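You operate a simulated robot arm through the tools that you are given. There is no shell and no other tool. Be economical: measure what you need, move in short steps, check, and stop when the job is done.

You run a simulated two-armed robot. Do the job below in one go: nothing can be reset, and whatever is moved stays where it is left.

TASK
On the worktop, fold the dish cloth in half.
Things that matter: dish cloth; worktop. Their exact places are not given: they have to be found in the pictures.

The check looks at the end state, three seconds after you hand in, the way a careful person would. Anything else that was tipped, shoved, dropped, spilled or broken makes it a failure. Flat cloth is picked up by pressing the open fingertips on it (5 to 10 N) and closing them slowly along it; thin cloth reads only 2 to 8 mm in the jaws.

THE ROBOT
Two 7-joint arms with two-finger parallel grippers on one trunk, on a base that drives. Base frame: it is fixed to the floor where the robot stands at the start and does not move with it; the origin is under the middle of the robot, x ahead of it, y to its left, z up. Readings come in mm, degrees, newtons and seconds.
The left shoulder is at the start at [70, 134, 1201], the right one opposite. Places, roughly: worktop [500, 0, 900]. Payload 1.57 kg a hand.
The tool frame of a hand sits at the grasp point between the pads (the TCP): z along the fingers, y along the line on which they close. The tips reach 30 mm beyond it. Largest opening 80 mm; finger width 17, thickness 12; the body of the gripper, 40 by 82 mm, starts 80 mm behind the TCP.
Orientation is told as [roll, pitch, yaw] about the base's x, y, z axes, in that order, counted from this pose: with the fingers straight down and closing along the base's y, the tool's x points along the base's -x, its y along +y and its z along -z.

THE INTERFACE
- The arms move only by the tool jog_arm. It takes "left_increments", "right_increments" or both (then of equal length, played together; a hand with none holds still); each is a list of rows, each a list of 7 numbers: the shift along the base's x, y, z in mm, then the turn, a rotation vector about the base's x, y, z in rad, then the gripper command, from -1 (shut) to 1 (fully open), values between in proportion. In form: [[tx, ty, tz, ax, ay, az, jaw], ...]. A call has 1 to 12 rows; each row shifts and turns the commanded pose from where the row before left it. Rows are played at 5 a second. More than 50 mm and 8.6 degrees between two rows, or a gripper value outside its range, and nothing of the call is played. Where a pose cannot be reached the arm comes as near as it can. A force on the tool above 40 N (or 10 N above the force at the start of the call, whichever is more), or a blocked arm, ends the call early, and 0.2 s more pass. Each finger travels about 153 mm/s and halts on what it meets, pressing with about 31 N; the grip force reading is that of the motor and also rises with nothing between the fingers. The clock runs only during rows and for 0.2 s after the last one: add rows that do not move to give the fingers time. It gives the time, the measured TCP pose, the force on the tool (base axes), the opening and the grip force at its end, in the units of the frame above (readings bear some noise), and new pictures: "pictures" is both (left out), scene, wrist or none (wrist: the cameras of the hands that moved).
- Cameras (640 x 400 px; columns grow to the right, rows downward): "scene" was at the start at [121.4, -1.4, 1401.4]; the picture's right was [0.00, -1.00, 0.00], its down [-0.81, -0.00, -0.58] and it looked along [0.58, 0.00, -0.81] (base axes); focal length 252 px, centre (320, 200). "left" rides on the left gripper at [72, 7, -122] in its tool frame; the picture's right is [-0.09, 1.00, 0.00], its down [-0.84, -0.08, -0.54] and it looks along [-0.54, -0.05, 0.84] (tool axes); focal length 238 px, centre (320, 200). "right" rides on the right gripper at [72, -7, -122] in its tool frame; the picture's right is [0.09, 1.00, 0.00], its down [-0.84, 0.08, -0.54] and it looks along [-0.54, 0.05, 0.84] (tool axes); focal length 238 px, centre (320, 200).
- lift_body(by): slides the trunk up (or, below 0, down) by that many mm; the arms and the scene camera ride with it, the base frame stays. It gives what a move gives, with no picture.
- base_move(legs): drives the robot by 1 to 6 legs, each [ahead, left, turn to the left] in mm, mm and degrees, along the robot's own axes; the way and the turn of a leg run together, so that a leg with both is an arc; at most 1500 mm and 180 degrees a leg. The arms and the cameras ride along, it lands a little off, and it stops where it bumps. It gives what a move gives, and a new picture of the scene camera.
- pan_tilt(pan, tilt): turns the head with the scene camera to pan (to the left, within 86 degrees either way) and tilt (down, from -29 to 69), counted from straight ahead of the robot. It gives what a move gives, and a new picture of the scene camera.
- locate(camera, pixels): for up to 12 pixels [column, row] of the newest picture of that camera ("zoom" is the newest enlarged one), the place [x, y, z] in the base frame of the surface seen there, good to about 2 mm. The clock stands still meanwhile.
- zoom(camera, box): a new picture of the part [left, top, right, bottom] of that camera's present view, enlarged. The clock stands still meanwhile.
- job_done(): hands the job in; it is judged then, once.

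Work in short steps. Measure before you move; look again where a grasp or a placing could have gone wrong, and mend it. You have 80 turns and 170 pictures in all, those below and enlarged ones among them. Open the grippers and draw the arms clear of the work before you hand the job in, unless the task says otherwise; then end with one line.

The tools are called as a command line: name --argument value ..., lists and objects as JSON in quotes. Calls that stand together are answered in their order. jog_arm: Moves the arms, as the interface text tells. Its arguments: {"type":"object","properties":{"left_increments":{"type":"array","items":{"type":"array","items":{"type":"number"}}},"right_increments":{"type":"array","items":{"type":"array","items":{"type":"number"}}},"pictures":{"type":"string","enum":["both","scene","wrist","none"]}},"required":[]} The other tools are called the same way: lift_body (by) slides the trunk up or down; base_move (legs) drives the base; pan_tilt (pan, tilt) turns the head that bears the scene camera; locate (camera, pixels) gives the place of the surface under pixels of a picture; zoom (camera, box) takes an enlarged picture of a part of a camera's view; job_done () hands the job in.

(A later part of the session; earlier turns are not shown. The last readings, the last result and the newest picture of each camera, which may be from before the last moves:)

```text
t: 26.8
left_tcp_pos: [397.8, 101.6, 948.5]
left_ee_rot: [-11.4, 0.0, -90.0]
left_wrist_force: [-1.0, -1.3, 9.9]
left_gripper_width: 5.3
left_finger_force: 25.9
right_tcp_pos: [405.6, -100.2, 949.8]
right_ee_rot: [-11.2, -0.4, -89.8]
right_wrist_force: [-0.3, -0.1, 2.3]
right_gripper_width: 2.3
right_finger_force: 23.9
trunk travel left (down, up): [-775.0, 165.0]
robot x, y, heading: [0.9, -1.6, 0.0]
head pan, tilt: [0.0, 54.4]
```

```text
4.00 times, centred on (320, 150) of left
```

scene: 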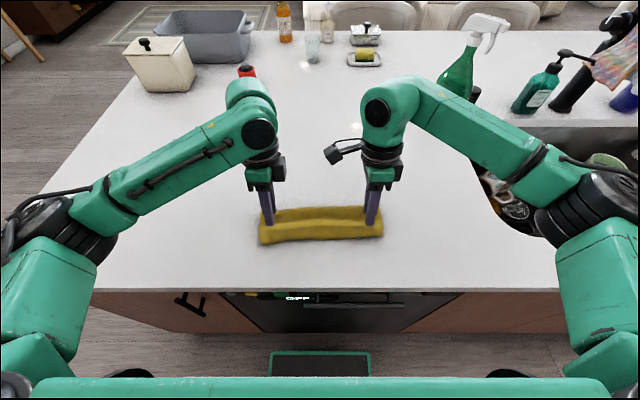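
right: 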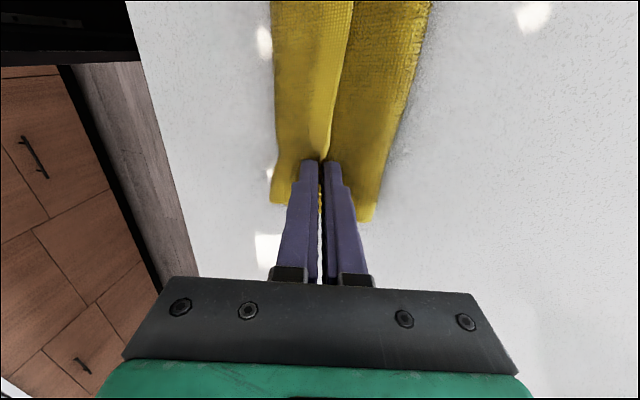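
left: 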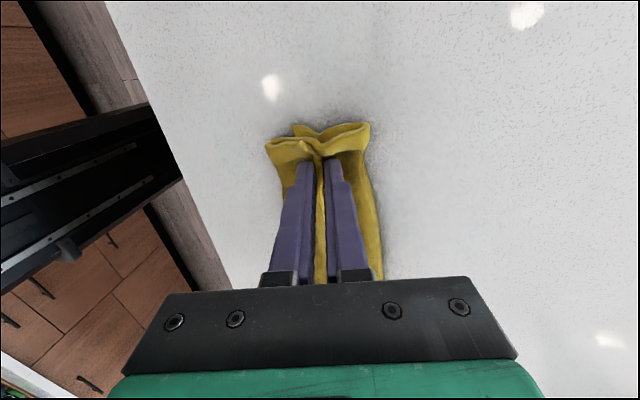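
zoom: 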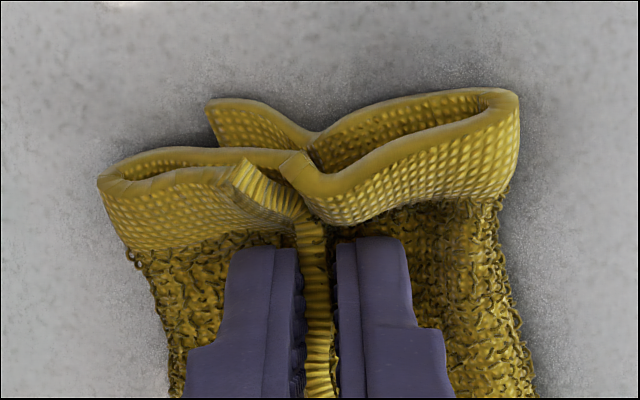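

The hem stands up between the left fingers. I lift both 25 mm as a test and look.

jog_arm --left_increments '[[0, 0, 8, 0, 0, 0, -1], [0, 0, 10, 0, 0, 0, -1], [0, 0, 10, 0, 0, 0, -1]]' --right_increments '[[0, 0, 8, 0, 0, 0, -1], [0, 0, 10, 0, 0, 0, -1], [0, 0, 10, 0, 0, 0, -1]]' --pictures "wrist"

zoom --camera "left" --box '[220, 90, 420, 215]'

zoom --camera "scene" --box '[240, 160, 400, 260]'

```text
t: 27.6
left_tcp_pos: [399.6, 102.8, 974.6]
left_ee_rot: [-11.5, 0.2, -90.0]
left_wrist_force: [0.7, 0.1, -0.6]
left_gripper_width: 5.0
left_finger_force: 25.3
right_tcp_pos: [407.1, -100.1, 977.6]
right_ee_rot: [-11.4, -0.2, -89.9]
right_wrist_force: [0.2, 0.0, 0.1]
right_gripper_width: 2.4
right_finger_force: 23.8
trunk travel left (down, up): [-775.0, 165.0]
robot x, y, heading: [-0.5, -2.8, -0.2]
head pan, tilt: [0.0, 54.4]
```

right: 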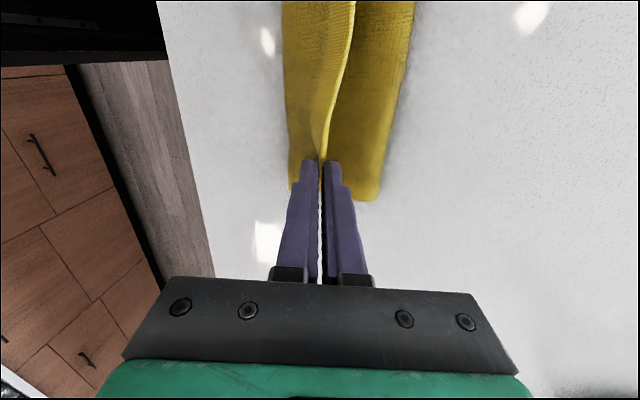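
left: 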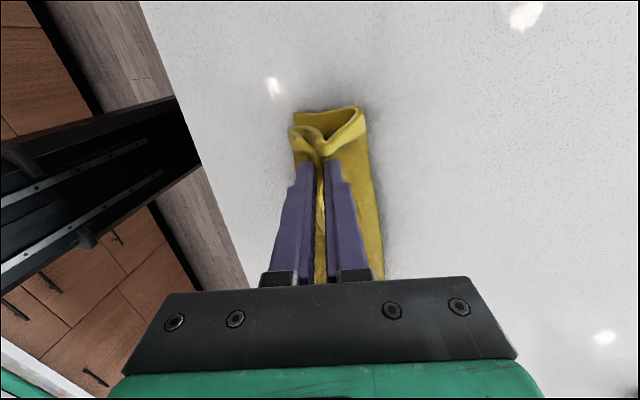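

```text
3.20 times, centred on (320, 152) of left
```

zoom: 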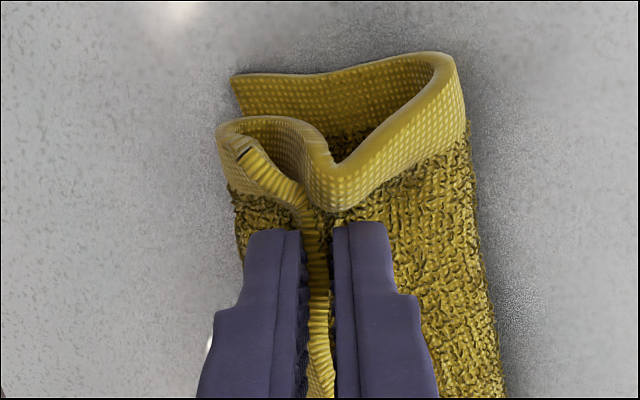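

```text
4.00 times, centred on (320, 210) of scene
```

zoom: 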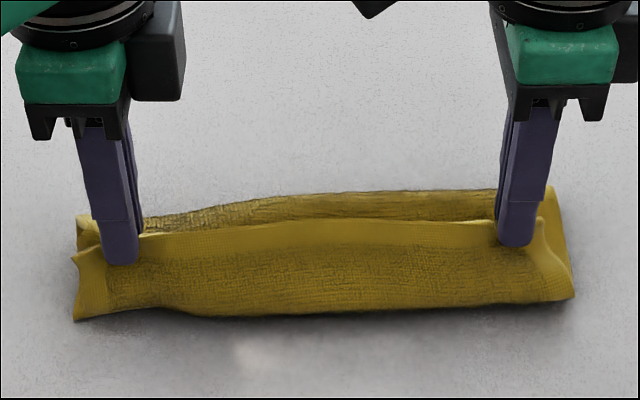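

The left fingers hold the hem plus the middle layer. I release the left here, while the right keeps the hem raised, so that the lower layer drops away, and look.

jog_arm --left_increments '[[0, 0, 0, 0, 0, 0, -0.7], [0, 0, 0, 0, 0, 0, -0.4], [0, 0, 12, 0, 0, 0, -0.4], [0, 0, 0, 0, 0, 0, -0.4]]' --right_increments '[[0, 0, 0, 0, 0, 0, -1], [0, 0, 5, 0, 0, 0, -1], [0, 0, 5, 0, 0, 0, -1], [0, 0, 5, 0, 0, 0, -1]]' --pictures "wrist"

zoom --camera "left" --box '[220, 90, 420, 215]'

zoom --camera "scene" --box '[240, 160, 400, 260]'

```text
t: 28.6
left_tcp_pos: [399.7, 100.3, 988.7]
left_ee_rot: [-11.5, 0.0, -89.9]
left_wrist_force: [0.4, 0.5, 0.1]
left_gripper_width: 24.2
left_finger_force: 0.1
right_tcp_pos: [407.0, -99.2, 990.9]
right_ee_rot: [-11.5, -0.4, -89.8]
right_wrist_force: [0.0, 0.6, -0.6]
right_gripper_width: 2.2
right_finger_force: 23.3
trunk travel left (down, up): [-775.0, 165.0]
robot x, y, heading: [0.6, -1.0, -0.1]
head pan, tilt: [0.0, 54.4]
```

right: 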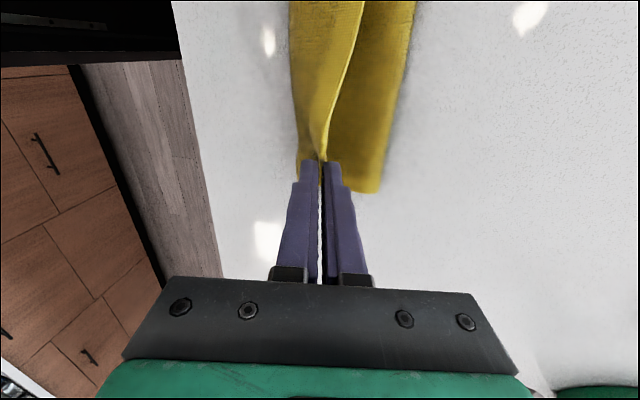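
left: 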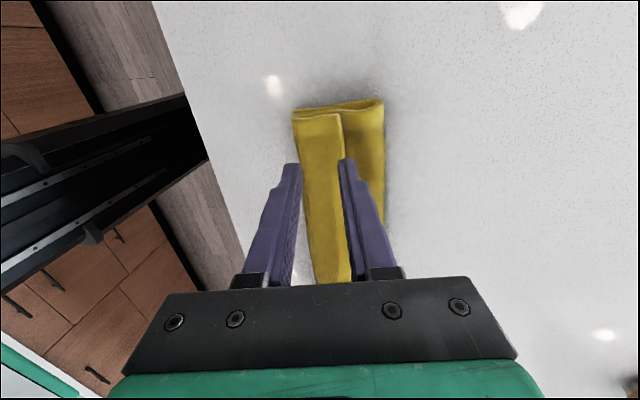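

```text
3.20 times, centred on (320, 152) of left
```

zoom: 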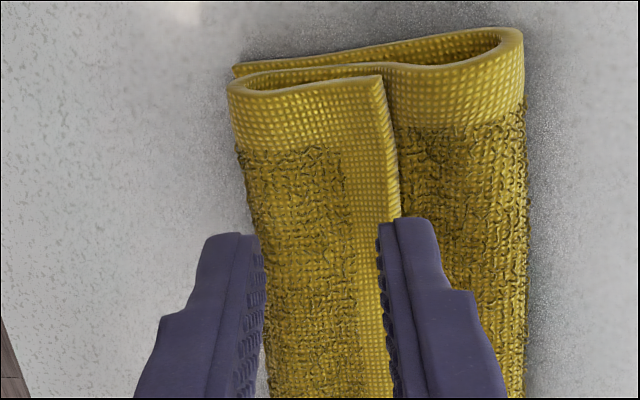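

```text
4.00 times, centred on (320, 210) of scene
```

zoom: 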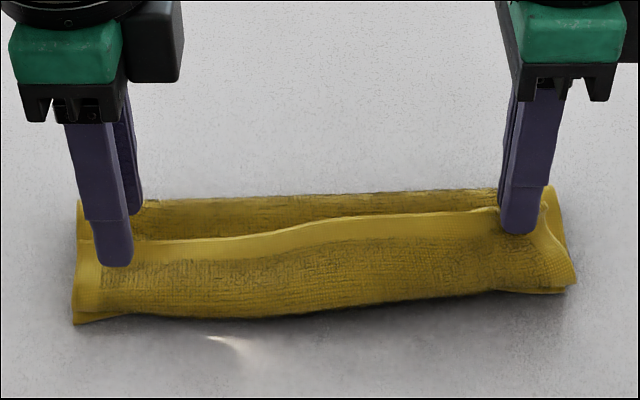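

Left released; only the hem flap is to be caught now. I raise the right corner further (up and +x) so the hem lifts off the lower layer, then measure it.

jog_arm --right_increments '[[4, 0, 12, 0, 0, 0, -1], [6, 0, 12, 0, 0, 0, -1], [8, 0, 12, 0, 0, 0, -1], [8, 0, 8, 0, 0, 0, -1]]' --left_increments '[[0, 0, 10, 0, 0, 0, -0.2], [0, 0, 10, 0, 0, 0, -0.2], [0, 0, 0, 0, 0, 0, -0.2], [0, 0, 0, 0, 0, 0, -0.2]]'

zoom --camera "left" --box '[220, 90, 420, 215]'

zoom --camera "scene" --box '[240, 160, 400, 260]'

locate --camera "zoom" --pixels '[[100, 235], [150, 235], [200, 230], [250, 225], [300, 218], [360, 205], [420, 190]]'

```text
t: 29.6
left_tcp_pos: [401.0, 101.3, 1007.9]
left_ee_rot: [-11.6, -0.1, -89.9]
left_wrist_force: [-0.3, -0.5, -0.7]
left_gripper_width: 32.0
left_finger_force: 0.0
right_tcp_pos: [433.0, -100.0, 1036.2]
right_ee_rot: [-11.5, -0.2, -89.7]
right_wrist_force: [-0.6, 0.3, -0.6]
right_gripper_width: 2.4
right_finger_force: 24.0
trunk travel left (down, up): [-775.0, 165.0]
robot x, y, heading: [0.2, 2.9, 0.0]
head pan, tilt: [0.0, 54.4]
```

scene: 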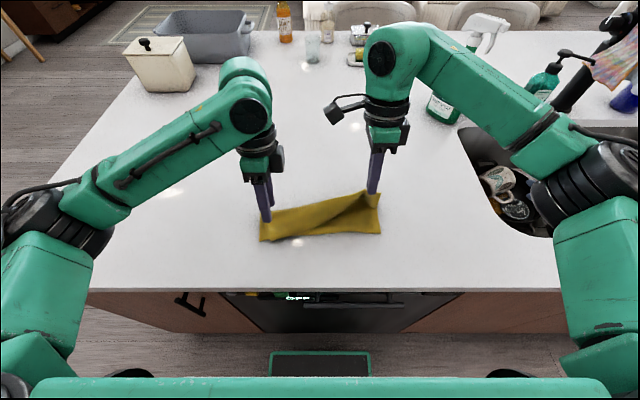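
right: 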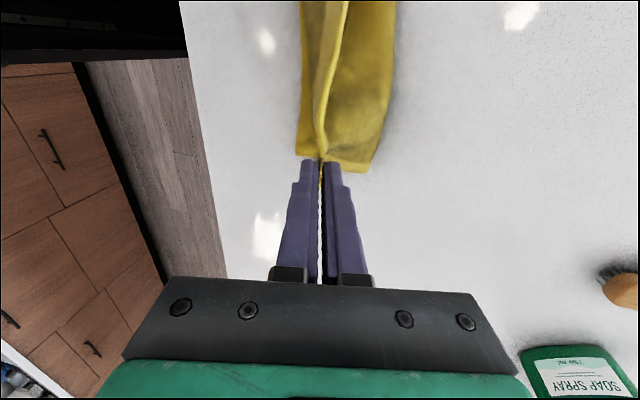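
left: 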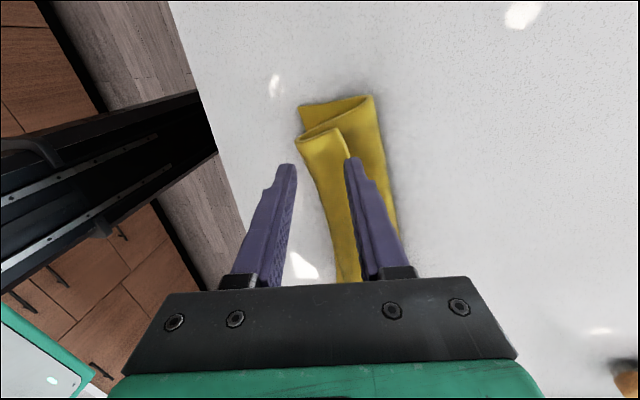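

```text
3.20 times, centred on (320, 152) of left
```

zoom: 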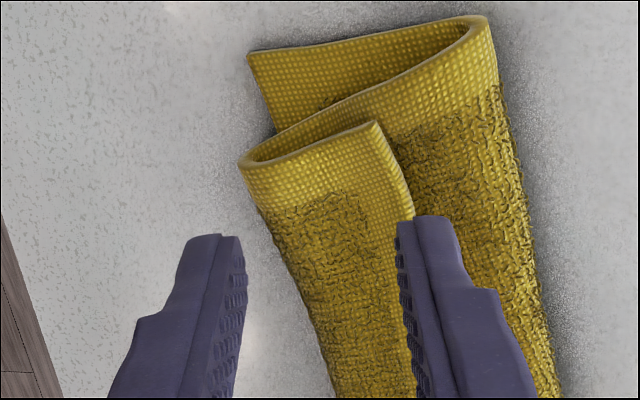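

```text
4.00 times, centred on (320, 210) of scene
```

zoom: 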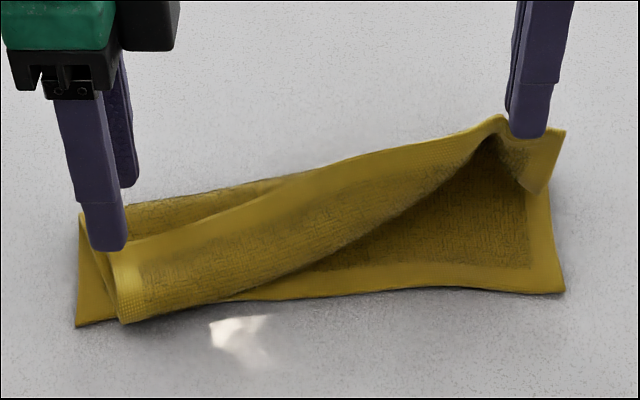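

```text
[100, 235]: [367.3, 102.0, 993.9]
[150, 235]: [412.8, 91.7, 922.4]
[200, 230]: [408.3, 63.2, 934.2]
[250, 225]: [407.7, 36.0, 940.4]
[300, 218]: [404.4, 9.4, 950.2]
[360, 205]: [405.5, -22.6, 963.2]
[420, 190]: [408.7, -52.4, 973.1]
```

The peel works: the hem rises toward the right hand. I measure the raised hem's top edge around y≈20–60 to grab it with the left hand without touching the lower layer.

locate --camera "zoom" --pixels '[[170, 228], [200, 217], [230, 202], [250, 193], [270, 184], [290, 178], [320, 166], [350, 158], [270, 215], [320, 195]]'

```text
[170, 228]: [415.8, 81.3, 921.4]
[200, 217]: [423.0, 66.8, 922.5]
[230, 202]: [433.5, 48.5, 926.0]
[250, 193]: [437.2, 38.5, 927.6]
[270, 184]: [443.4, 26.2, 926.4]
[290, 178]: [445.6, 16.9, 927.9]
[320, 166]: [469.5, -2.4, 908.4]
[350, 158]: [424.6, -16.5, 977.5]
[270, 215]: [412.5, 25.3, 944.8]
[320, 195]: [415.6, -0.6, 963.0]
```

At y≈25–50 the hem is only 10–25 mm off the lower layer. I swing the right corner further over to +x to peel the rest of the flap open.

jog_arm --right_increments '[[15, 0, 3, 0, 0, 0, -1], [18, 0, 0, 0, 0, 0, -1], [18, 0, -3, 0, 0, 0, -1], [18, 0, -8, 0, 0, 0, -1], [18, 0, -14, 0, 0, 0, -1]]' --left_increments '[[0, 0, 10, 0, 0, 0, -0.2], [0, 0, 10, 0, 0, 0, -0.2], [0, 0, 0, 0, 0, 0, -0.2], [0, 0, 0, 0, 0, 0, -0.2], [0, 0, 0, 0, 0, 0, -0.2]]' --pictures "scene"

zoom --camera "scene" --box '[240, 140, 400, 240]'

```text
t: 30.8
left_tcp_pos: [400.1, 100.7, 1027.3]
left_ee_rot: [-11.6, 0.0, -90.0]
left_wrist_force: [0.5, 0.3, 0.5]
left_gripper_width: 31.8
left_finger_force: 0.1
right_tcp_pos: [520.7, -101.1, 1012.7]
right_ee_rot: [-11.5, -0.3, -89.8]
right_wrist_force: [-0.3, -0.1, 0.2]
right_gripper_width: 2.3
right_finger_force: 23.6
trunk travel left (down, up): [-775.0, 165.0]
robot x, y, heading: [-1.0, 1.7, -0.3]
head pan, tilt: [0.0, 54.4]
```

scene: 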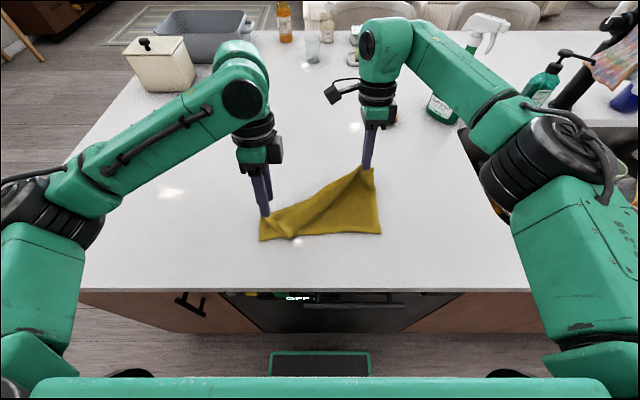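

```text
4.00 times, centred on (320, 190) of scene
```

zoom: 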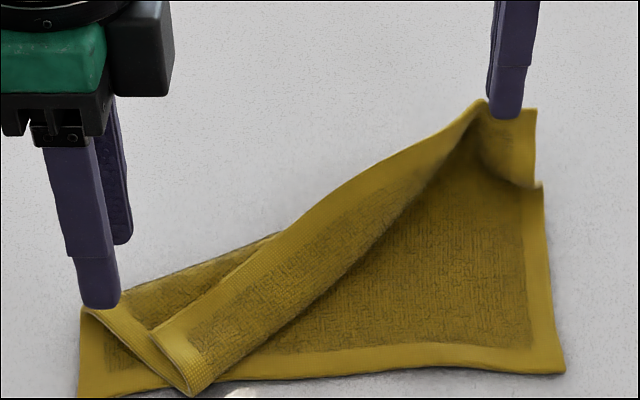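

It peels well. I lay the right corner down at about its original spot (still held).

jog_arm --right_increments '[[14, 0, -11, 0, 0, 0, -1], [12, 0, -13, 0, 0, 0, -1], [10, -2, -15, 0, 0, 0, -1], [8, -2, -10, 0, 0, 0, -1]]' --left_increments '[[0, 10, 10, 0, 0, 0, -0.2], [0, 10, 10, 0, 0, 0, -0.2], [0, 0, 0, 0, 0, 0, -0.2], [0, 0, 0, 0, 0, 0, -0.2]]' --pictures "scene"

zoom --camera "scene" --box '[240, 140, 400, 240]'

locate --camera "zoom" --pixels '[[160, 330], [200, 300], [230, 270], [260, 245], [290, 215], [320, 190], [360, 160], [420, 120], [190, 380], [100, 310]]'

```text
t: 31.8
left_tcp_pos: [400.8, 122.2, 1047.6]
left_ee_rot: [-11.6, -0.1, -89.9]
left_wrist_force: [-0.2, 0.3, 0.0]
left_gripper_width: 31.9
left_finger_force: 0.1
right_tcp_pos: [556.3, -105.0, 969.3]
right_ee_rot: [-11.5, -0.3, -89.9]
right_wrist_force: [-0.7, -0.3, 0.0]
right_gripper_width: 2.0
right_finger_force: 23.8
right hand out of reach, approached as far as the arm can: row 4
trunk travel left (down, up): [-775.0, 165.0]
robot x, y, heading: [-1.4, -1.0, -0.1]
head pan, tilt: [0.0, 54.4]
```

scene: 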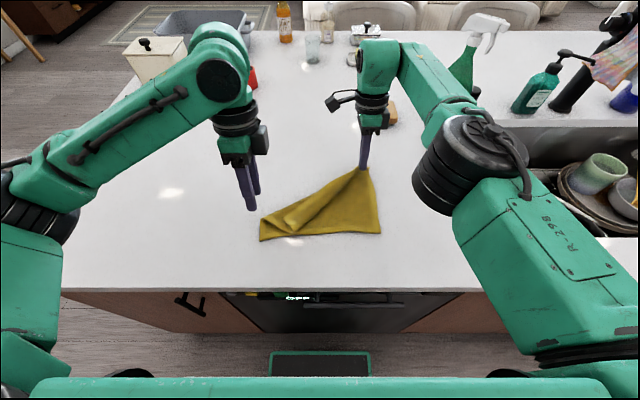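

```text
4.00 times, centred on (320, 190) of scene
```

zoom: 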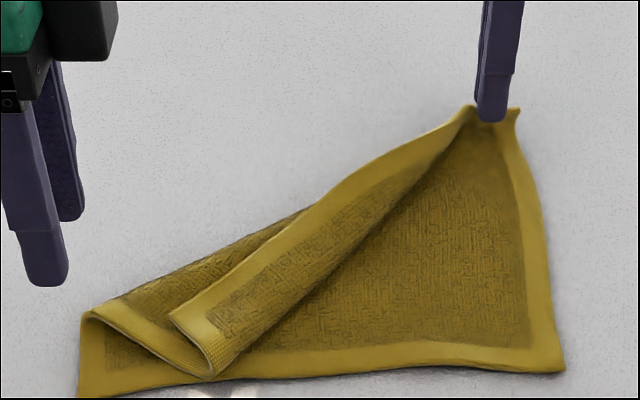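

```text
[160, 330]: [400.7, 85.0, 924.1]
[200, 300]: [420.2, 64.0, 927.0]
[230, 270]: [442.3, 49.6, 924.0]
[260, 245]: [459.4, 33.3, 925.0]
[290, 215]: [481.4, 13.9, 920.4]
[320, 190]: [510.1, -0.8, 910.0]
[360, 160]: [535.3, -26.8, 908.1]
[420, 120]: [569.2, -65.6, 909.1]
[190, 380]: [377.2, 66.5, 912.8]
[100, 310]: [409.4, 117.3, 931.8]
```

The right corner is nearly down. The hem at zoom (320–380, 165–200) now lies beyond the lower layer; I measure its height there for the left grasp.

locate --camera "zoom" --pixels '[[318, 203], [330, 195], [345, 188], [330, 205], [345, 198], [360, 172], [370, 176], [390, 158], [400, 165], [180, 315], [215, 360]]'

```text
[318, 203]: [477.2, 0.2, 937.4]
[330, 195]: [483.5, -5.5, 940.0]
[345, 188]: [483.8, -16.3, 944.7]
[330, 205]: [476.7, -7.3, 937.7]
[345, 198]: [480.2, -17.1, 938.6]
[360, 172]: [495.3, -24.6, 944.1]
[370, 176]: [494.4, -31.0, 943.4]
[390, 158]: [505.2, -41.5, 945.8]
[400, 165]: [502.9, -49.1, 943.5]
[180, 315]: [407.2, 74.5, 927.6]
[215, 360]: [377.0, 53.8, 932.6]
```

The hem near (484,-6) floats at z≈940 with no lower layer under it. I bring the left hand there, yawed 40° so the fingers close across the hem.

jog_arm --left_increments '[[17.3, -24.4, -12.5, 0, 0, 0.14, -0.2], [17.3, -24.4, -12.5, 0, 0, 0.14, -0.2], [17.3, -24.4, -12.5, 0, 0, 0.14, -0.2], [17.3, -24.4, -12.5, 0, 0, 0.14, -0.2], [17.3, -24.4, -12.5, 0, 0, 0.14, -0.2], [0, 0, 0, 0, 0, 0, -0.2]]'

zoom --camera "left" --box '[220, 90, 420, 215]'

```text
t: 33.2
left_tcp_pos: [486.8, -1.3, 984.0]
left_ee_rot: [-11.5, -0.1, -49.7]
left_wrist_force: [-0.6, 0.1, 0.0]
left_gripper_width: 32.0
left_finger_force: 0.0
right_tcp_pos: [557.1, -103.7, 970.8]
right_ee_rot: [-11.5, -0.2, -89.8]
right_wrist_force: [-0.4, -0.1, 0.3]
right_gripper_width: 2.3
right_finger_force: 23.7
trunk travel left (down, up): [-775.0, 165.0]
robot x, y, heading: [2.0, -0.8, 0.1]
head pan, tilt: [0.0, 54.4]
```

scene: 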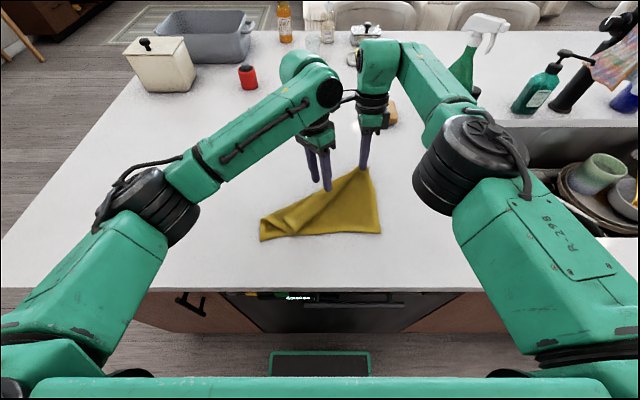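
left: 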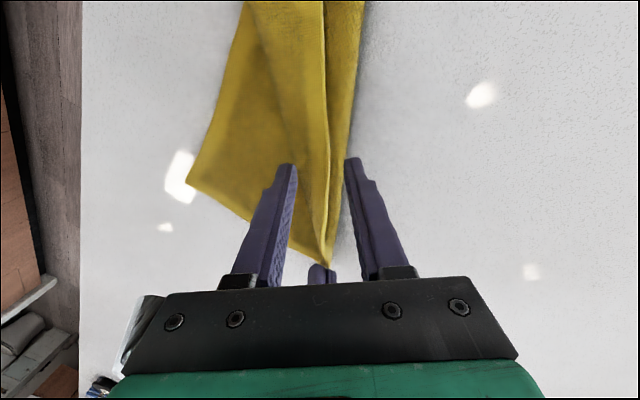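

```text
3.20 times, centred on (320, 152) of left
```

zoom: 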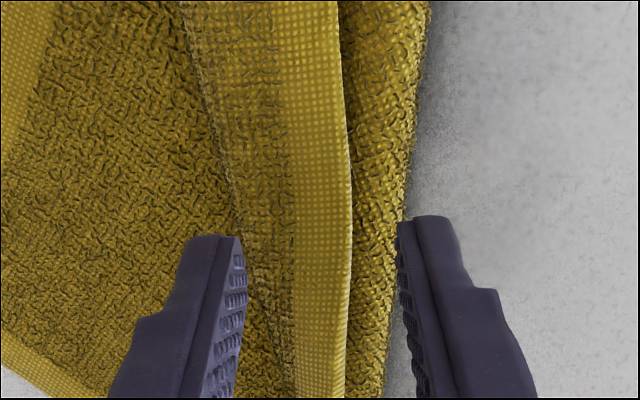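

Fingers straddle the whole curl; I shift ~6 mm outward so the inner finger lands on the hem itself, and go down.

jog_arm --left_increments '[[4, 3.5, -8, 0, 0, 0, -0.35], [0, 0, -8, 0, 0, 0, -0.35], [0, 0, -7, 0, 0, 0, -0.35], [0, 0, 0, 0, 0, 0, -0.35]]' --pictures "wrist"

zoom --camera "left" --box '[220, 90, 420, 215]'

```text
t: 34.2
left_tcp_pos: [491.9, 3.1, 959.0]
left_ee_rot: [-11.5, 0.0, -49.9]
left_wrist_force: [0.4, 0.4, -0.2]
left_gripper_width: 26.0
left_finger_force: 0.0
right_tcp_pos: [556.9, -104.5, 969.1]
right_ee_rot: [-11.5, -0.3, -89.8]
right_wrist_force: [0.7, -1.1, -0.4]
right_gripper_width: 2.3
right_finger_force: 23.5
trunk travel left (down, up): [-775.0, 165.0]
robot x, y, heading: [-3.8, -3.0, 0.2]
head pan, tilt: [0.0, 54.4]
```

left: 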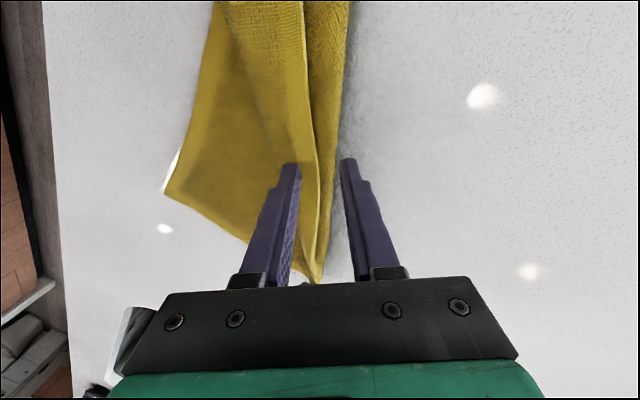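

```text
3.20 times, centred on (320, 152) of left
```

zoom: 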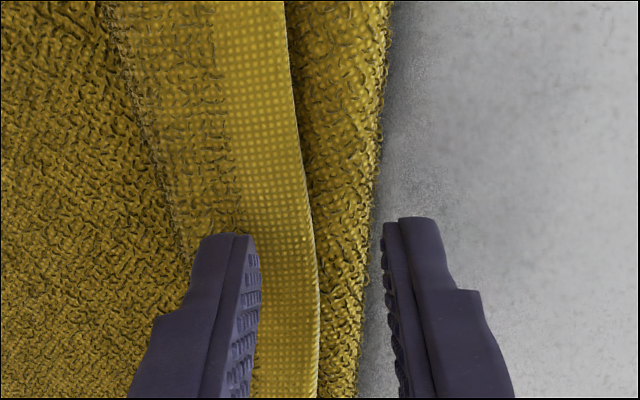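

Hem lies between the fingers, tips above the back layer. I close.

jog_arm --left_increments '[[0, 0, 0, 0, 0, 0, -0.5], [0, 0, 0, 0, 0, 0, -0.65], [0, 0, 0, 0, 0, 0, -0.8], [0, 0, 0, 0, 0, 0, -1], [0, 0, 0, 0, 0, 0, -1], [0, 0, 0, 0, 0, 0, -1]]' --pictures "wrist"

zoom --camera "left" --box '[220, 90, 420, 215]'

```text
t: 35.6
left_tcp_pos: [490.9, 3.9, 960.7]
left_ee_rot: [-11.6, 0.0, -49.7]
left_wrist_force: [-0.6, -0.4, 0.2]
left_gripper_width: 0.2
left_finger_force: 20.5
right_tcp_pos: [556.8, -103.9, 969.9]
right_ee_rot: [-11.5, -0.3, -89.8]
right_wrist_force: [-0.2, 0.0, -0.1]
right_gripper_width: 2.3
right_finger_force: 23.3
trunk travel left (down, up): [-775.0, 165.0]
robot x, y, heading: [1.2, -0.7, -0.0]
head pan, tilt: [0.0, 54.4]
```

left: 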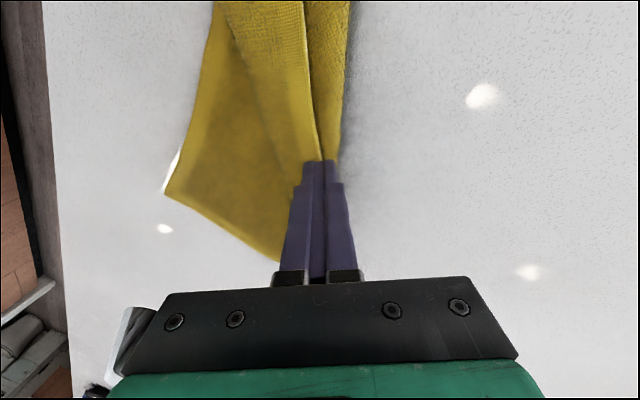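

```text
3.20 times, centred on (320, 152) of left
```

zoom: 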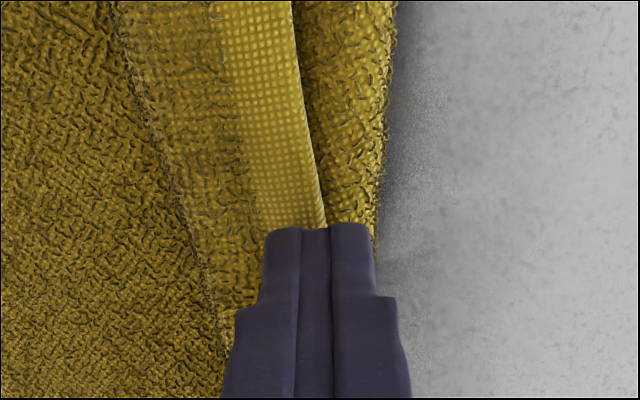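

Missed: tips were just above the hem. I open, go 8 mm lower, slightly inward, and close again.

jog_arm --left_increments '[[0, 0, 3, 0, 0, 0, -0.7], [-2, -1.5, 0, 0, 0, 0, -0.4], [0, 0, -5, 0, 0, 0, -0.4], [0, 0, -4, 0, 0, 0, -0.4], [0, 0, -3, 0, 0, 0, -0.4], [0, 0, 0, 0, 0, 0, -0.4], [0, 0, 0, 0, 0, 0, -0.55], [0, 0, 0, 0, 0, 0, -0.7], [0, 0, 0, 0, 0, 0, -0.85], [0, 0, 0, 0, 0, 0, -1], [0, 0, 0, 0, 0, 0, -1], [0, 0, 0, 0, 0, 0, -1]]' --pictures "wrist"

zoom --camera "left" --box '[220, 90, 420, 215]'

```text
t: 38.2
left_tcp_pos: [489.5, 1.0, 951.5]
left_ee_rot: [-11.5, 0.0, -49.9]
left_wrist_force: [-0.4, -0.6, 0.0]
left_gripper_width: 2.5
left_finger_force: 23.7
right_tcp_pos: [557.6, -104.3, 968.4]
right_ee_rot: [-11.5, -0.3, -89.8]
right_wrist_force: [1.2, 0.7, -0.3]
right_gripper_width: 2.4
right_finger_force: 23.8
trunk travel left (down, up): [-775.0, 165.0]
robot x, y, heading: [2.7, 1.9, -0.1]
head pan, tilt: [0.0, 54.4]
```

left: 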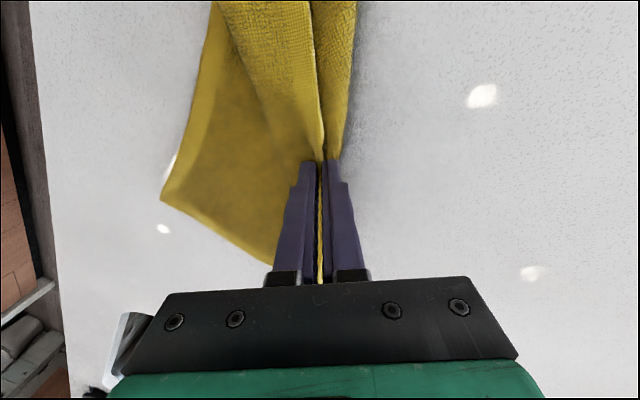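

```text
3.20 times, centred on (320, 152) of left
```

zoom: 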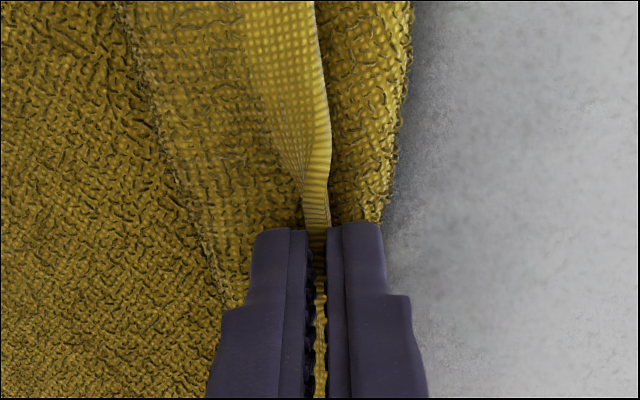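

Now a single layer (2.5 mm) is held. I lift it and swing it over to +x/+y to unroll the left flap.

jog_arm --left_increments '[[0, 0, 15, 0, 0, 0, -1], [0, 2, 20, 0, 0, 0, -1], [3, 3, 20, 0, 0, 0, -1], [8, 4, 15, 0, 0, 0, -1], [12, 4, 5, 0, 0, 0, -1], [12, 4, 0, 0, 0, 0, -1]]' --pictures "scene"

zoom --camera "scene" --box '[240, 140, 400, 240]'

```text
t: 39.6
left_tcp_pos: [523.8, 18.8, 1027.8]
left_ee_rot: [-11.5, 0.0, -49.9]
left_wrist_force: [0.8, -4.6, -2.7]
left_gripper_width: 2.5
left_finger_force: 24.6
right_tcp_pos: [556.7, -104.3, 968.9]
right_ee_rot: [-11.5, -0.2, -89.8]
right_wrist_force: [-1.3, 5.9, 2.8]
right_gripper_width: 2.3
right_finger_force: 24.4
trunk travel left (down, up): [-775.0, 165.0]
robot x, y, heading: [2.5, 1.0, -0.2]
head pan, tilt: [0.0, 54.4]
```

scene: 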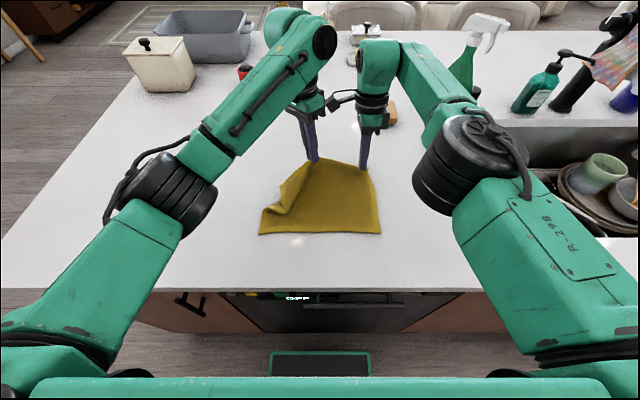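

```text
4.00 times, centred on (320, 190) of scene
```

zoom: 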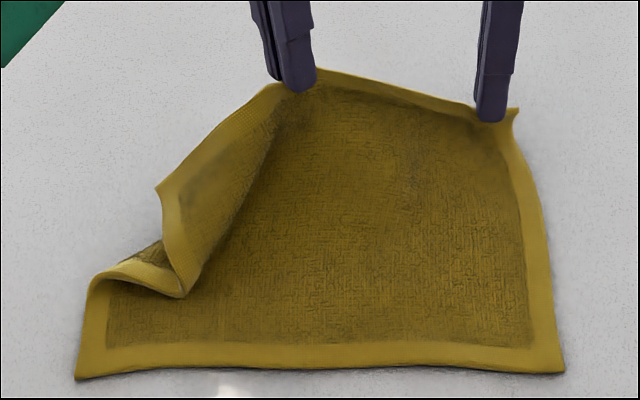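

Almost open. I lower the left grip to the far side and see how the left corner falls.

jog_arm --left_increments '[[10, -3, -4, 0, 0, 0, -1], [10, 0, -10, 0, 0, 0, -1], [10, 0, -15, 0, 0, 0, -1], [8, 0, -18, 0, 0, 0, -1], [4, 0, -18, 0, 0, 0, -1], [0, 0, 0, 0, 0, 0, -1]]' --pictures "scene"

zoom --camera "scene" --box '[240, 140, 400, 240]'

locate --camera "zoom" --pixels '[[160, 190], [180, 185], [200, 170], [230, 150], [260, 120], [190, 290], [110, 290], [85, 375], [560, 368], [320, 350]]'

```text
t: 41.0
left_tcp_pos: [562.4, 16.8, 962.4]
left_ee_rot: [-11.6, 0.0, -49.8]
left_wrist_force: [0.4, -0.1, -0.9]
left_gripper_width: 2.5
left_finger_force: 23.9
right_tcp_pos: [556.0, -103.1, 968.8]
right_ee_rot: [-11.6, -0.2, -89.7]
right_wrist_force: [-0.3, -0.7, -0.4]
right_gripper_width: 2.3
right_finger_force: 24.3
trunk travel left (down, up): [-775.0, 165.0]
robot x, y, heading: [-0.2, 0.7, -0.3]
head pan, tilt: [0.0, 54.4]
```

scene: 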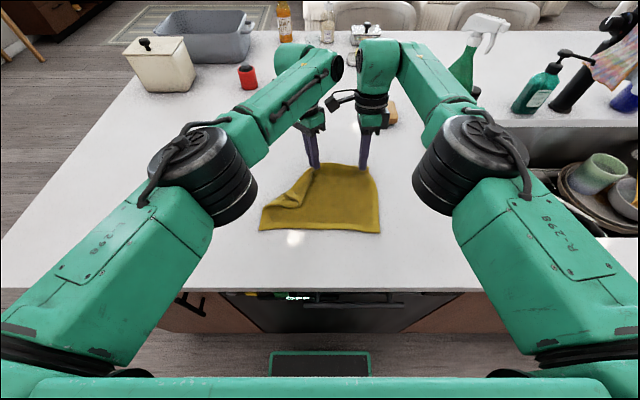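

```text
4.00 times, centred on (320, 190) of scene
```

zoom: 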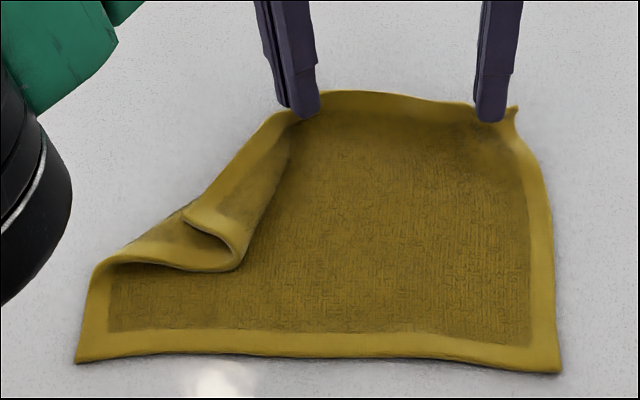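

```text
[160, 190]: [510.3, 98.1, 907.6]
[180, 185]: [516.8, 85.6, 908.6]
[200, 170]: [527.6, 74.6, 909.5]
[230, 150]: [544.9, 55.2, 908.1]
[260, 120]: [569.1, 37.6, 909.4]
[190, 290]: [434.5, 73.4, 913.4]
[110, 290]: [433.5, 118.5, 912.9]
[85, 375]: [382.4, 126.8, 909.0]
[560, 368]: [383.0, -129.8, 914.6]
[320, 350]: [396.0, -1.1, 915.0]
```

Only the left corner is still flipped. I release the left hand, raise it, and measure the flipped corner's hem.

jog_arm --left_increments '[[0, 0, 0, 0, 0, 0, -0.7], [0, 0, 0, 0, 0, 0, -0.4], [4, 3, 20, 0, 0, 0, -0.4], [0, 5, 20, 0, 0, 0, -0.3], [-15, 20, 0, 0, 0, 0, -0.3], [-20, 25, -10, 0, 0, 0, -0.3], [-10, 10, -10, 0, 0, 0, -0.3]]'

zoom --camera "left" --box '[220, 90, 420, 215]'

zoom --camera "scene" --box '[240, 140, 400, 240]'

```text
t: 42.6
left_tcp_pos: [520.1, 80.9, 984.6]
left_ee_rot: [-11.4, 0.1, -49.8]
left_wrist_force: [-0.3, 0.1, -0.3]
left_gripper_width: 28.0
left_finger_force: 0.0
left hand out of reach, approached as far as the arm can: row 3
right_tcp_pos: [558.5, -103.6, 969.8]
right_ee_rot: [-11.4, -0.3, -89.8]
right_wrist_force: [-0.1, -0.1, 0.6]
right_gripper_width: 2.1
right_finger_force: 23.4
trunk travel left (down, up): [-775.0, 165.0]
robot x, y, heading: [4.3, 0.6, -0.1]
head pan, tilt: [0.0, 54.4]
```

scene: 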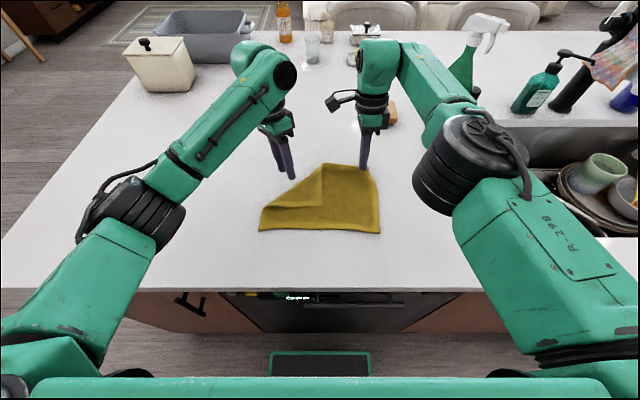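
left: 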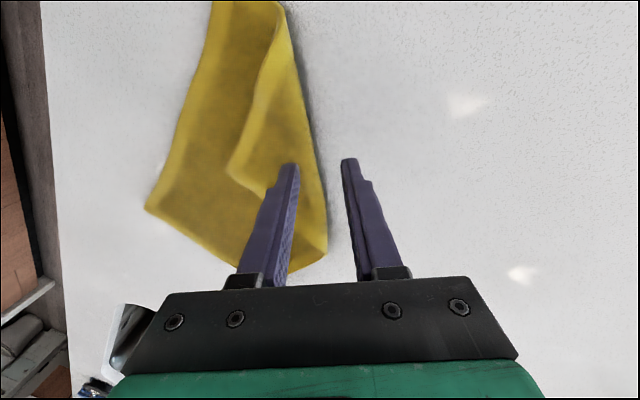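

```text
3.20 times, centred on (320, 152) of left
```

zoom: 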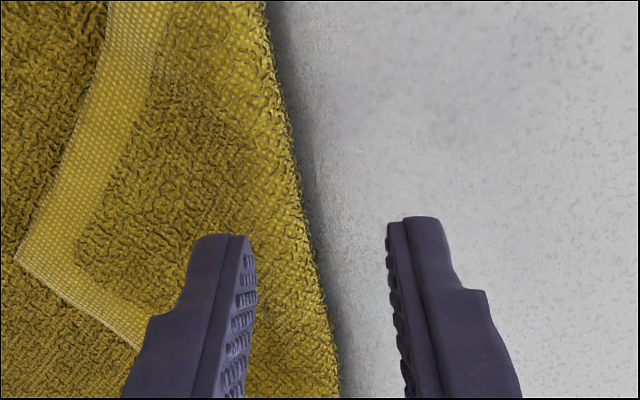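

```text
4.00 times, centred on (320, 190) of scene
```

zoom: 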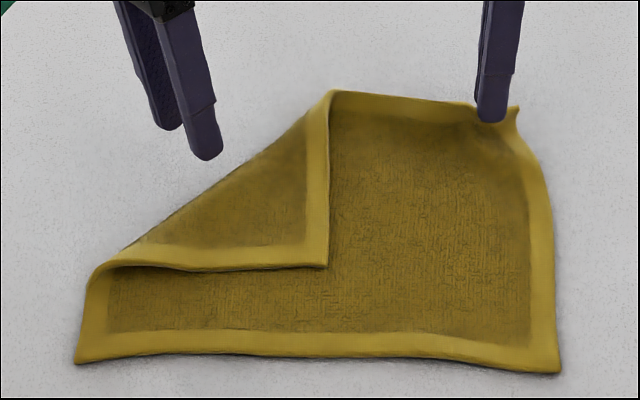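

The corner has flopped into a flat triangle with its tip at zoom (327,266). I measure the tip; the present closing direction (along the diagonal) suits gripping that tip.

locate --camera "zoom" --pixels '[[325, 264], [322, 255], [310, 255], [330, 272], [340, 280], [325, 200], [250, 265], [300, 240], [335, 240]]'

```text
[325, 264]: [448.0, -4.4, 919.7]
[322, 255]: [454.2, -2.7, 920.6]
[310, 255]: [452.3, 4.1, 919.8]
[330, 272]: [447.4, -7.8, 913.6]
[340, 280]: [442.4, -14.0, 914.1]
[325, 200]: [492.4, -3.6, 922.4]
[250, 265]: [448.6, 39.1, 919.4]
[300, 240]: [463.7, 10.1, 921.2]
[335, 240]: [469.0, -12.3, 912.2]
```

Tip at (448,-4,920). I bring the left hand over it, reversing the tilt so the outer finger (on -x/-y side) is the lower one.

jog_arm --left_increments '[[-18, -21.5, 3, 0.064, -0.0765, 0, -0.5], [-18, -21.5, 0, 0.064, -0.0765, 0, -0.5], [-18, -21.5, 0, 0.064, -0.0765, 0, -0.5], [-18.5, -21.5, -3, 0.064, -0.0765, 0, -0.5], [0, 0, -15, 0, 0, 0, -0.5], [0, 0, 0, 0, 0, 0, -0.5]]' --pictures "wrist"

zoom --camera "left" --box '[220, 90, 420, 215]'

```text
t: 44.0
left_tcp_pos: [446.3, -4.9, 969.4]
left_ee_rot: [11.3, -0.1, -49.9]
left_wrist_force: [0.4, 0.0, 0.6]
left_gripper_width: 20.1
left_finger_force: 0.1
right_tcp_pos: [556.4, -104.0, 969.8]
right_ee_rot: [-11.5, -0.3, -89.8]
right_wrist_force: [0.9, -0.7, 0.0]
right_gripper_width: 2.3
right_finger_force: 24.2
trunk travel left (down, up): [-775.0, 165.0]
robot x, y, heading: [-0.3, -4.2, -0.0]
head pan, tilt: [0.0, 54.4]
```

left: 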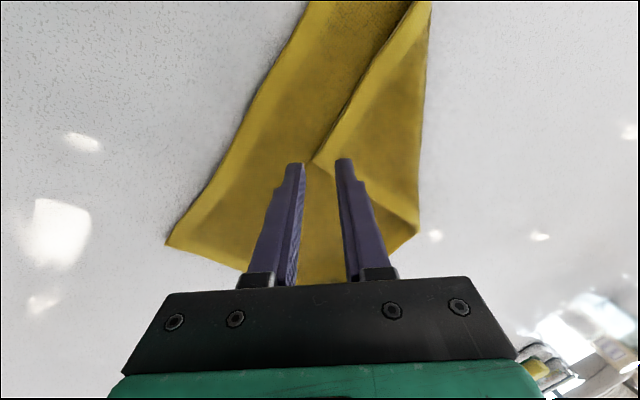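

```text
3.20 times, centred on (320, 152) of left
```

zoom: 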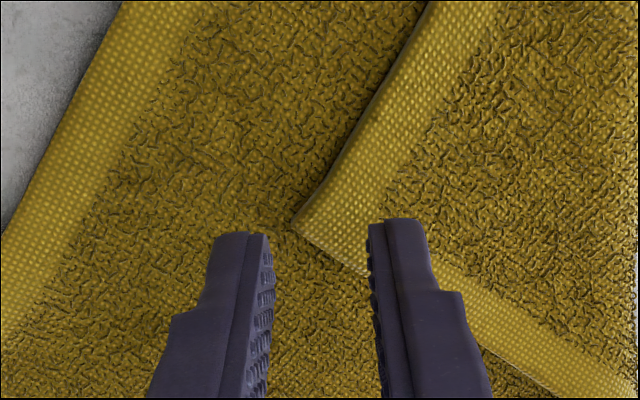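

I verify the corner's position through this camera (zoom (296,222)) before descending.

locate --camera "zoom" --pixels '[[298, 222], [310, 215], [340, 240], [280, 222]]'

```text
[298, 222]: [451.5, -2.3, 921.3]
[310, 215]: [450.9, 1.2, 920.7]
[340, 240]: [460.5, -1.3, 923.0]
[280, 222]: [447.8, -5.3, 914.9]
```

Corner confirmed at (450.5,-3.5). Small shift and descend to contact.

jog_arm --left_increments '[[3, 2.5, -8, 0, 0, 0, -0.45], [0, 0, -8, 0, 0, 0, -0.45], [0, 0, -5, 0, 0, 0, -0.45], [0, 0, -3, 0, 0, 0, -0.45], [0, 0, 0, 0, 0, 0, -0.45]]' --pictures "none"

```text
t: 45.2
left_tcp_pos: [448.2, -3.0, 946.4]
left_ee_rot: [11.6, -0.3, -49.9]
left_wrist_force: [1.1, -0.2, 14.6]
left_gripper_width: 19.6
left_finger_force: 0.2
right_tcp_pos: [556.2, -105.5, 970.6]
right_ee_rot: [-11.4, -0.4, -89.9]
right_wrist_force: [0.1, -0.4, 0.5]
right_gripper_width: 2.3
right_finger_force: 23.6
trunk travel left (down, up): [-775.0, 165.0]
robot x, y, heading: [-2.1, -0.2, -0.2]
head pan, tilt: [0.0, 54.4]
```

14.6 N: I ease 1 mm and close slowly, then look.

jog_arm --left_increments '[[0, 0, 1, 0, 0, 0, -0.5], [0, 0, 0, 0, 0, 0, -0.6], [0, 0, 0, 0, 0, 0, -0.7], [0, 0, 0, 0, 0, 0, -0.8], [0, 0, 0, 0, 0, 0, -0.9], [0, 0, 0, 0, 0, 0, -1], [0, 0, 0, 0, 0, 0, -1], [0, 0, 0, 0, 0, 0, -1]]' --pictures "wrist"

zoom --camera "left" --box '[220, 90, 420, 215]'

```text
t: 47.0
left_tcp_pos: [449.6, -1.6, 944.5]
left_ee_rot: [11.4, -0.1, -49.9]
left_wrist_force: [-1.4, -0.7, 5.1]
left_gripper_width: 2.6
left_finger_force: 24.0
right_tcp_pos: [556.7, -104.7, 969.9]
right_ee_rot: [-11.5, -0.2, -89.8]
right_wrist_force: [0.1, 0.0, -0.2]
right_gripper_width: 1.9
right_finger_force: 25.0
trunk travel left (down, up): [-775.0, 165.0]
robot x, y, heading: [-0.5, 1.3, 0.1]
head pan, tilt: [0.0, 54.4]
```

left: 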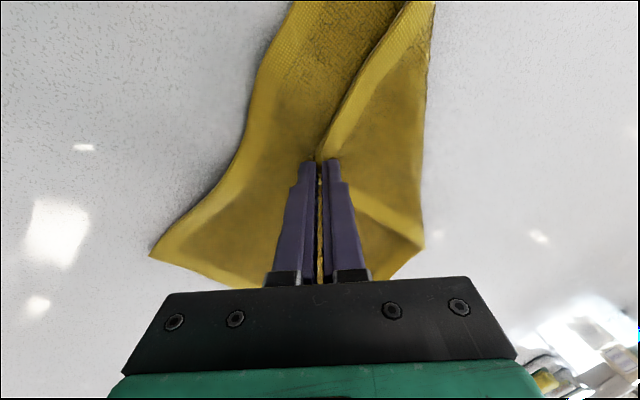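

```text
3.20 times, centred on (320, 152) of left
```

zoom: 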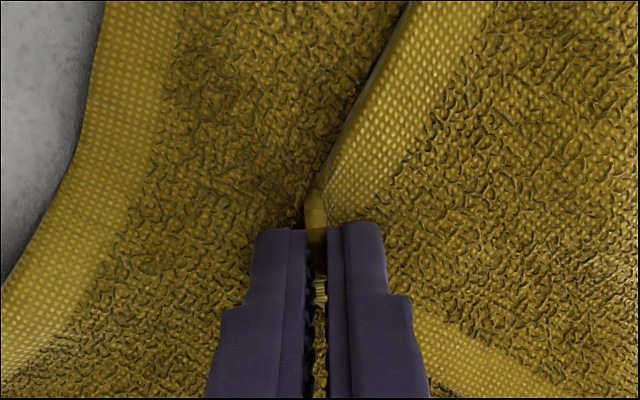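

Single layer (2.6 mm) held at the corner tip. I lift and swing it out to the far-left while turning the hand to yaw -90.

jog_arm --left_increments '[[0, 0, 15, 0, 0, 0, -1], [3, 3, 20, 0, 0, 0, -1], [8, 8, 18, 0, 0, -0.1, -1], [14, 14, 10, 0, 0, -0.1, -1], [15, 16, 4, 0, 0, -0.1, -1], [15, 18, 0, 0, 0, -0.1, -1], [15, 18, -4, 0, 0, -0.1, -1], [12, 18, -8, 0, 0, -0.1, -1], [8, 15, -8, 0, 0, -0.1, -1], [0, 0, 0, 0, 0, 0, -1]]' --pictures "scene"

zoom --camera "scene" --box '[240, 140, 400, 240]'

```text
t: 49.2
left_tcp_pos: [540.1, 108.7, 990.8]
left_ee_rot: [11.3, 0.1, -90.0]
left_wrist_force: [0.4, -0.3, -0.1]
left_gripper_width: 2.2
left_finger_force: 23.8
right_tcp_pos: [558.1, -104.4, 969.5]
right_ee_rot: [-11.5, -0.3, -89.7]
right_wrist_force: [-0.6, 0.1, -0.9]
right_gripper_width: 2.1
right_finger_force: 24.4
trunk travel left (down, up): [-775.0, 165.0]
robot x, y, heading: [1.4, -0.9, 0.0]
head pan, tilt: [0.0, 54.4]
```

scene: 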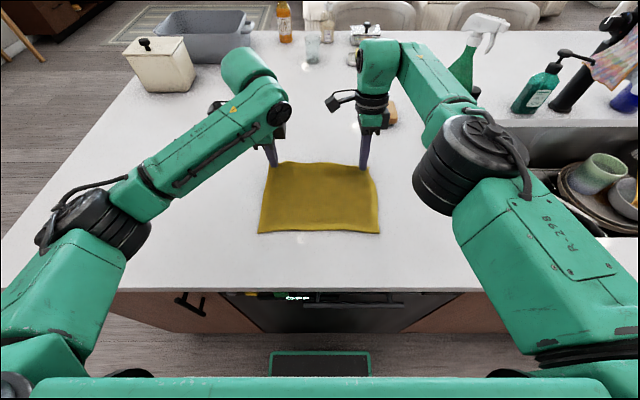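

```text
4.00 times, centred on (320, 190) of scene
```

zoom: 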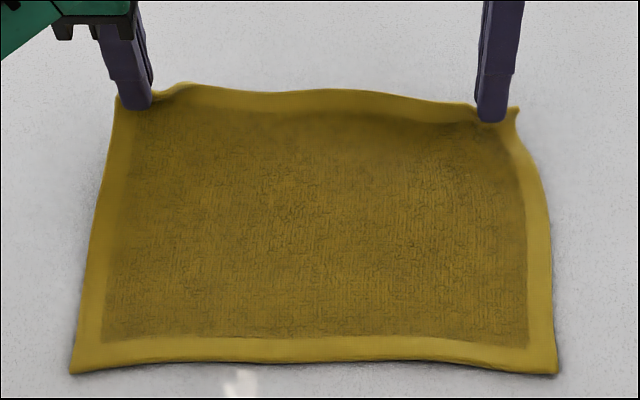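

The cloth is fully open with both far corners held by their edge. I measure the near edge to set the landing point.

locate --camera "zoom" --pixels '[[75, 370], [200, 358], [320, 354], [450, 368], [553, 368], [125, 100], [170, 92], [514, 118], [320, 95], [88, 250], [548, 230]]'

```text
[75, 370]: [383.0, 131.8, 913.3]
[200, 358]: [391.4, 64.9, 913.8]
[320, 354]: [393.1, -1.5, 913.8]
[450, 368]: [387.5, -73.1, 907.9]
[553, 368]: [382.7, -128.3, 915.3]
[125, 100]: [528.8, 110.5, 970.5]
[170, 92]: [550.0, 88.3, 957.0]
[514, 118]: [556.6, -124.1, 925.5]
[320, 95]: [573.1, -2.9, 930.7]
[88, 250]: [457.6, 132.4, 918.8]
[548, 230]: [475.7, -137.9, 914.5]
```

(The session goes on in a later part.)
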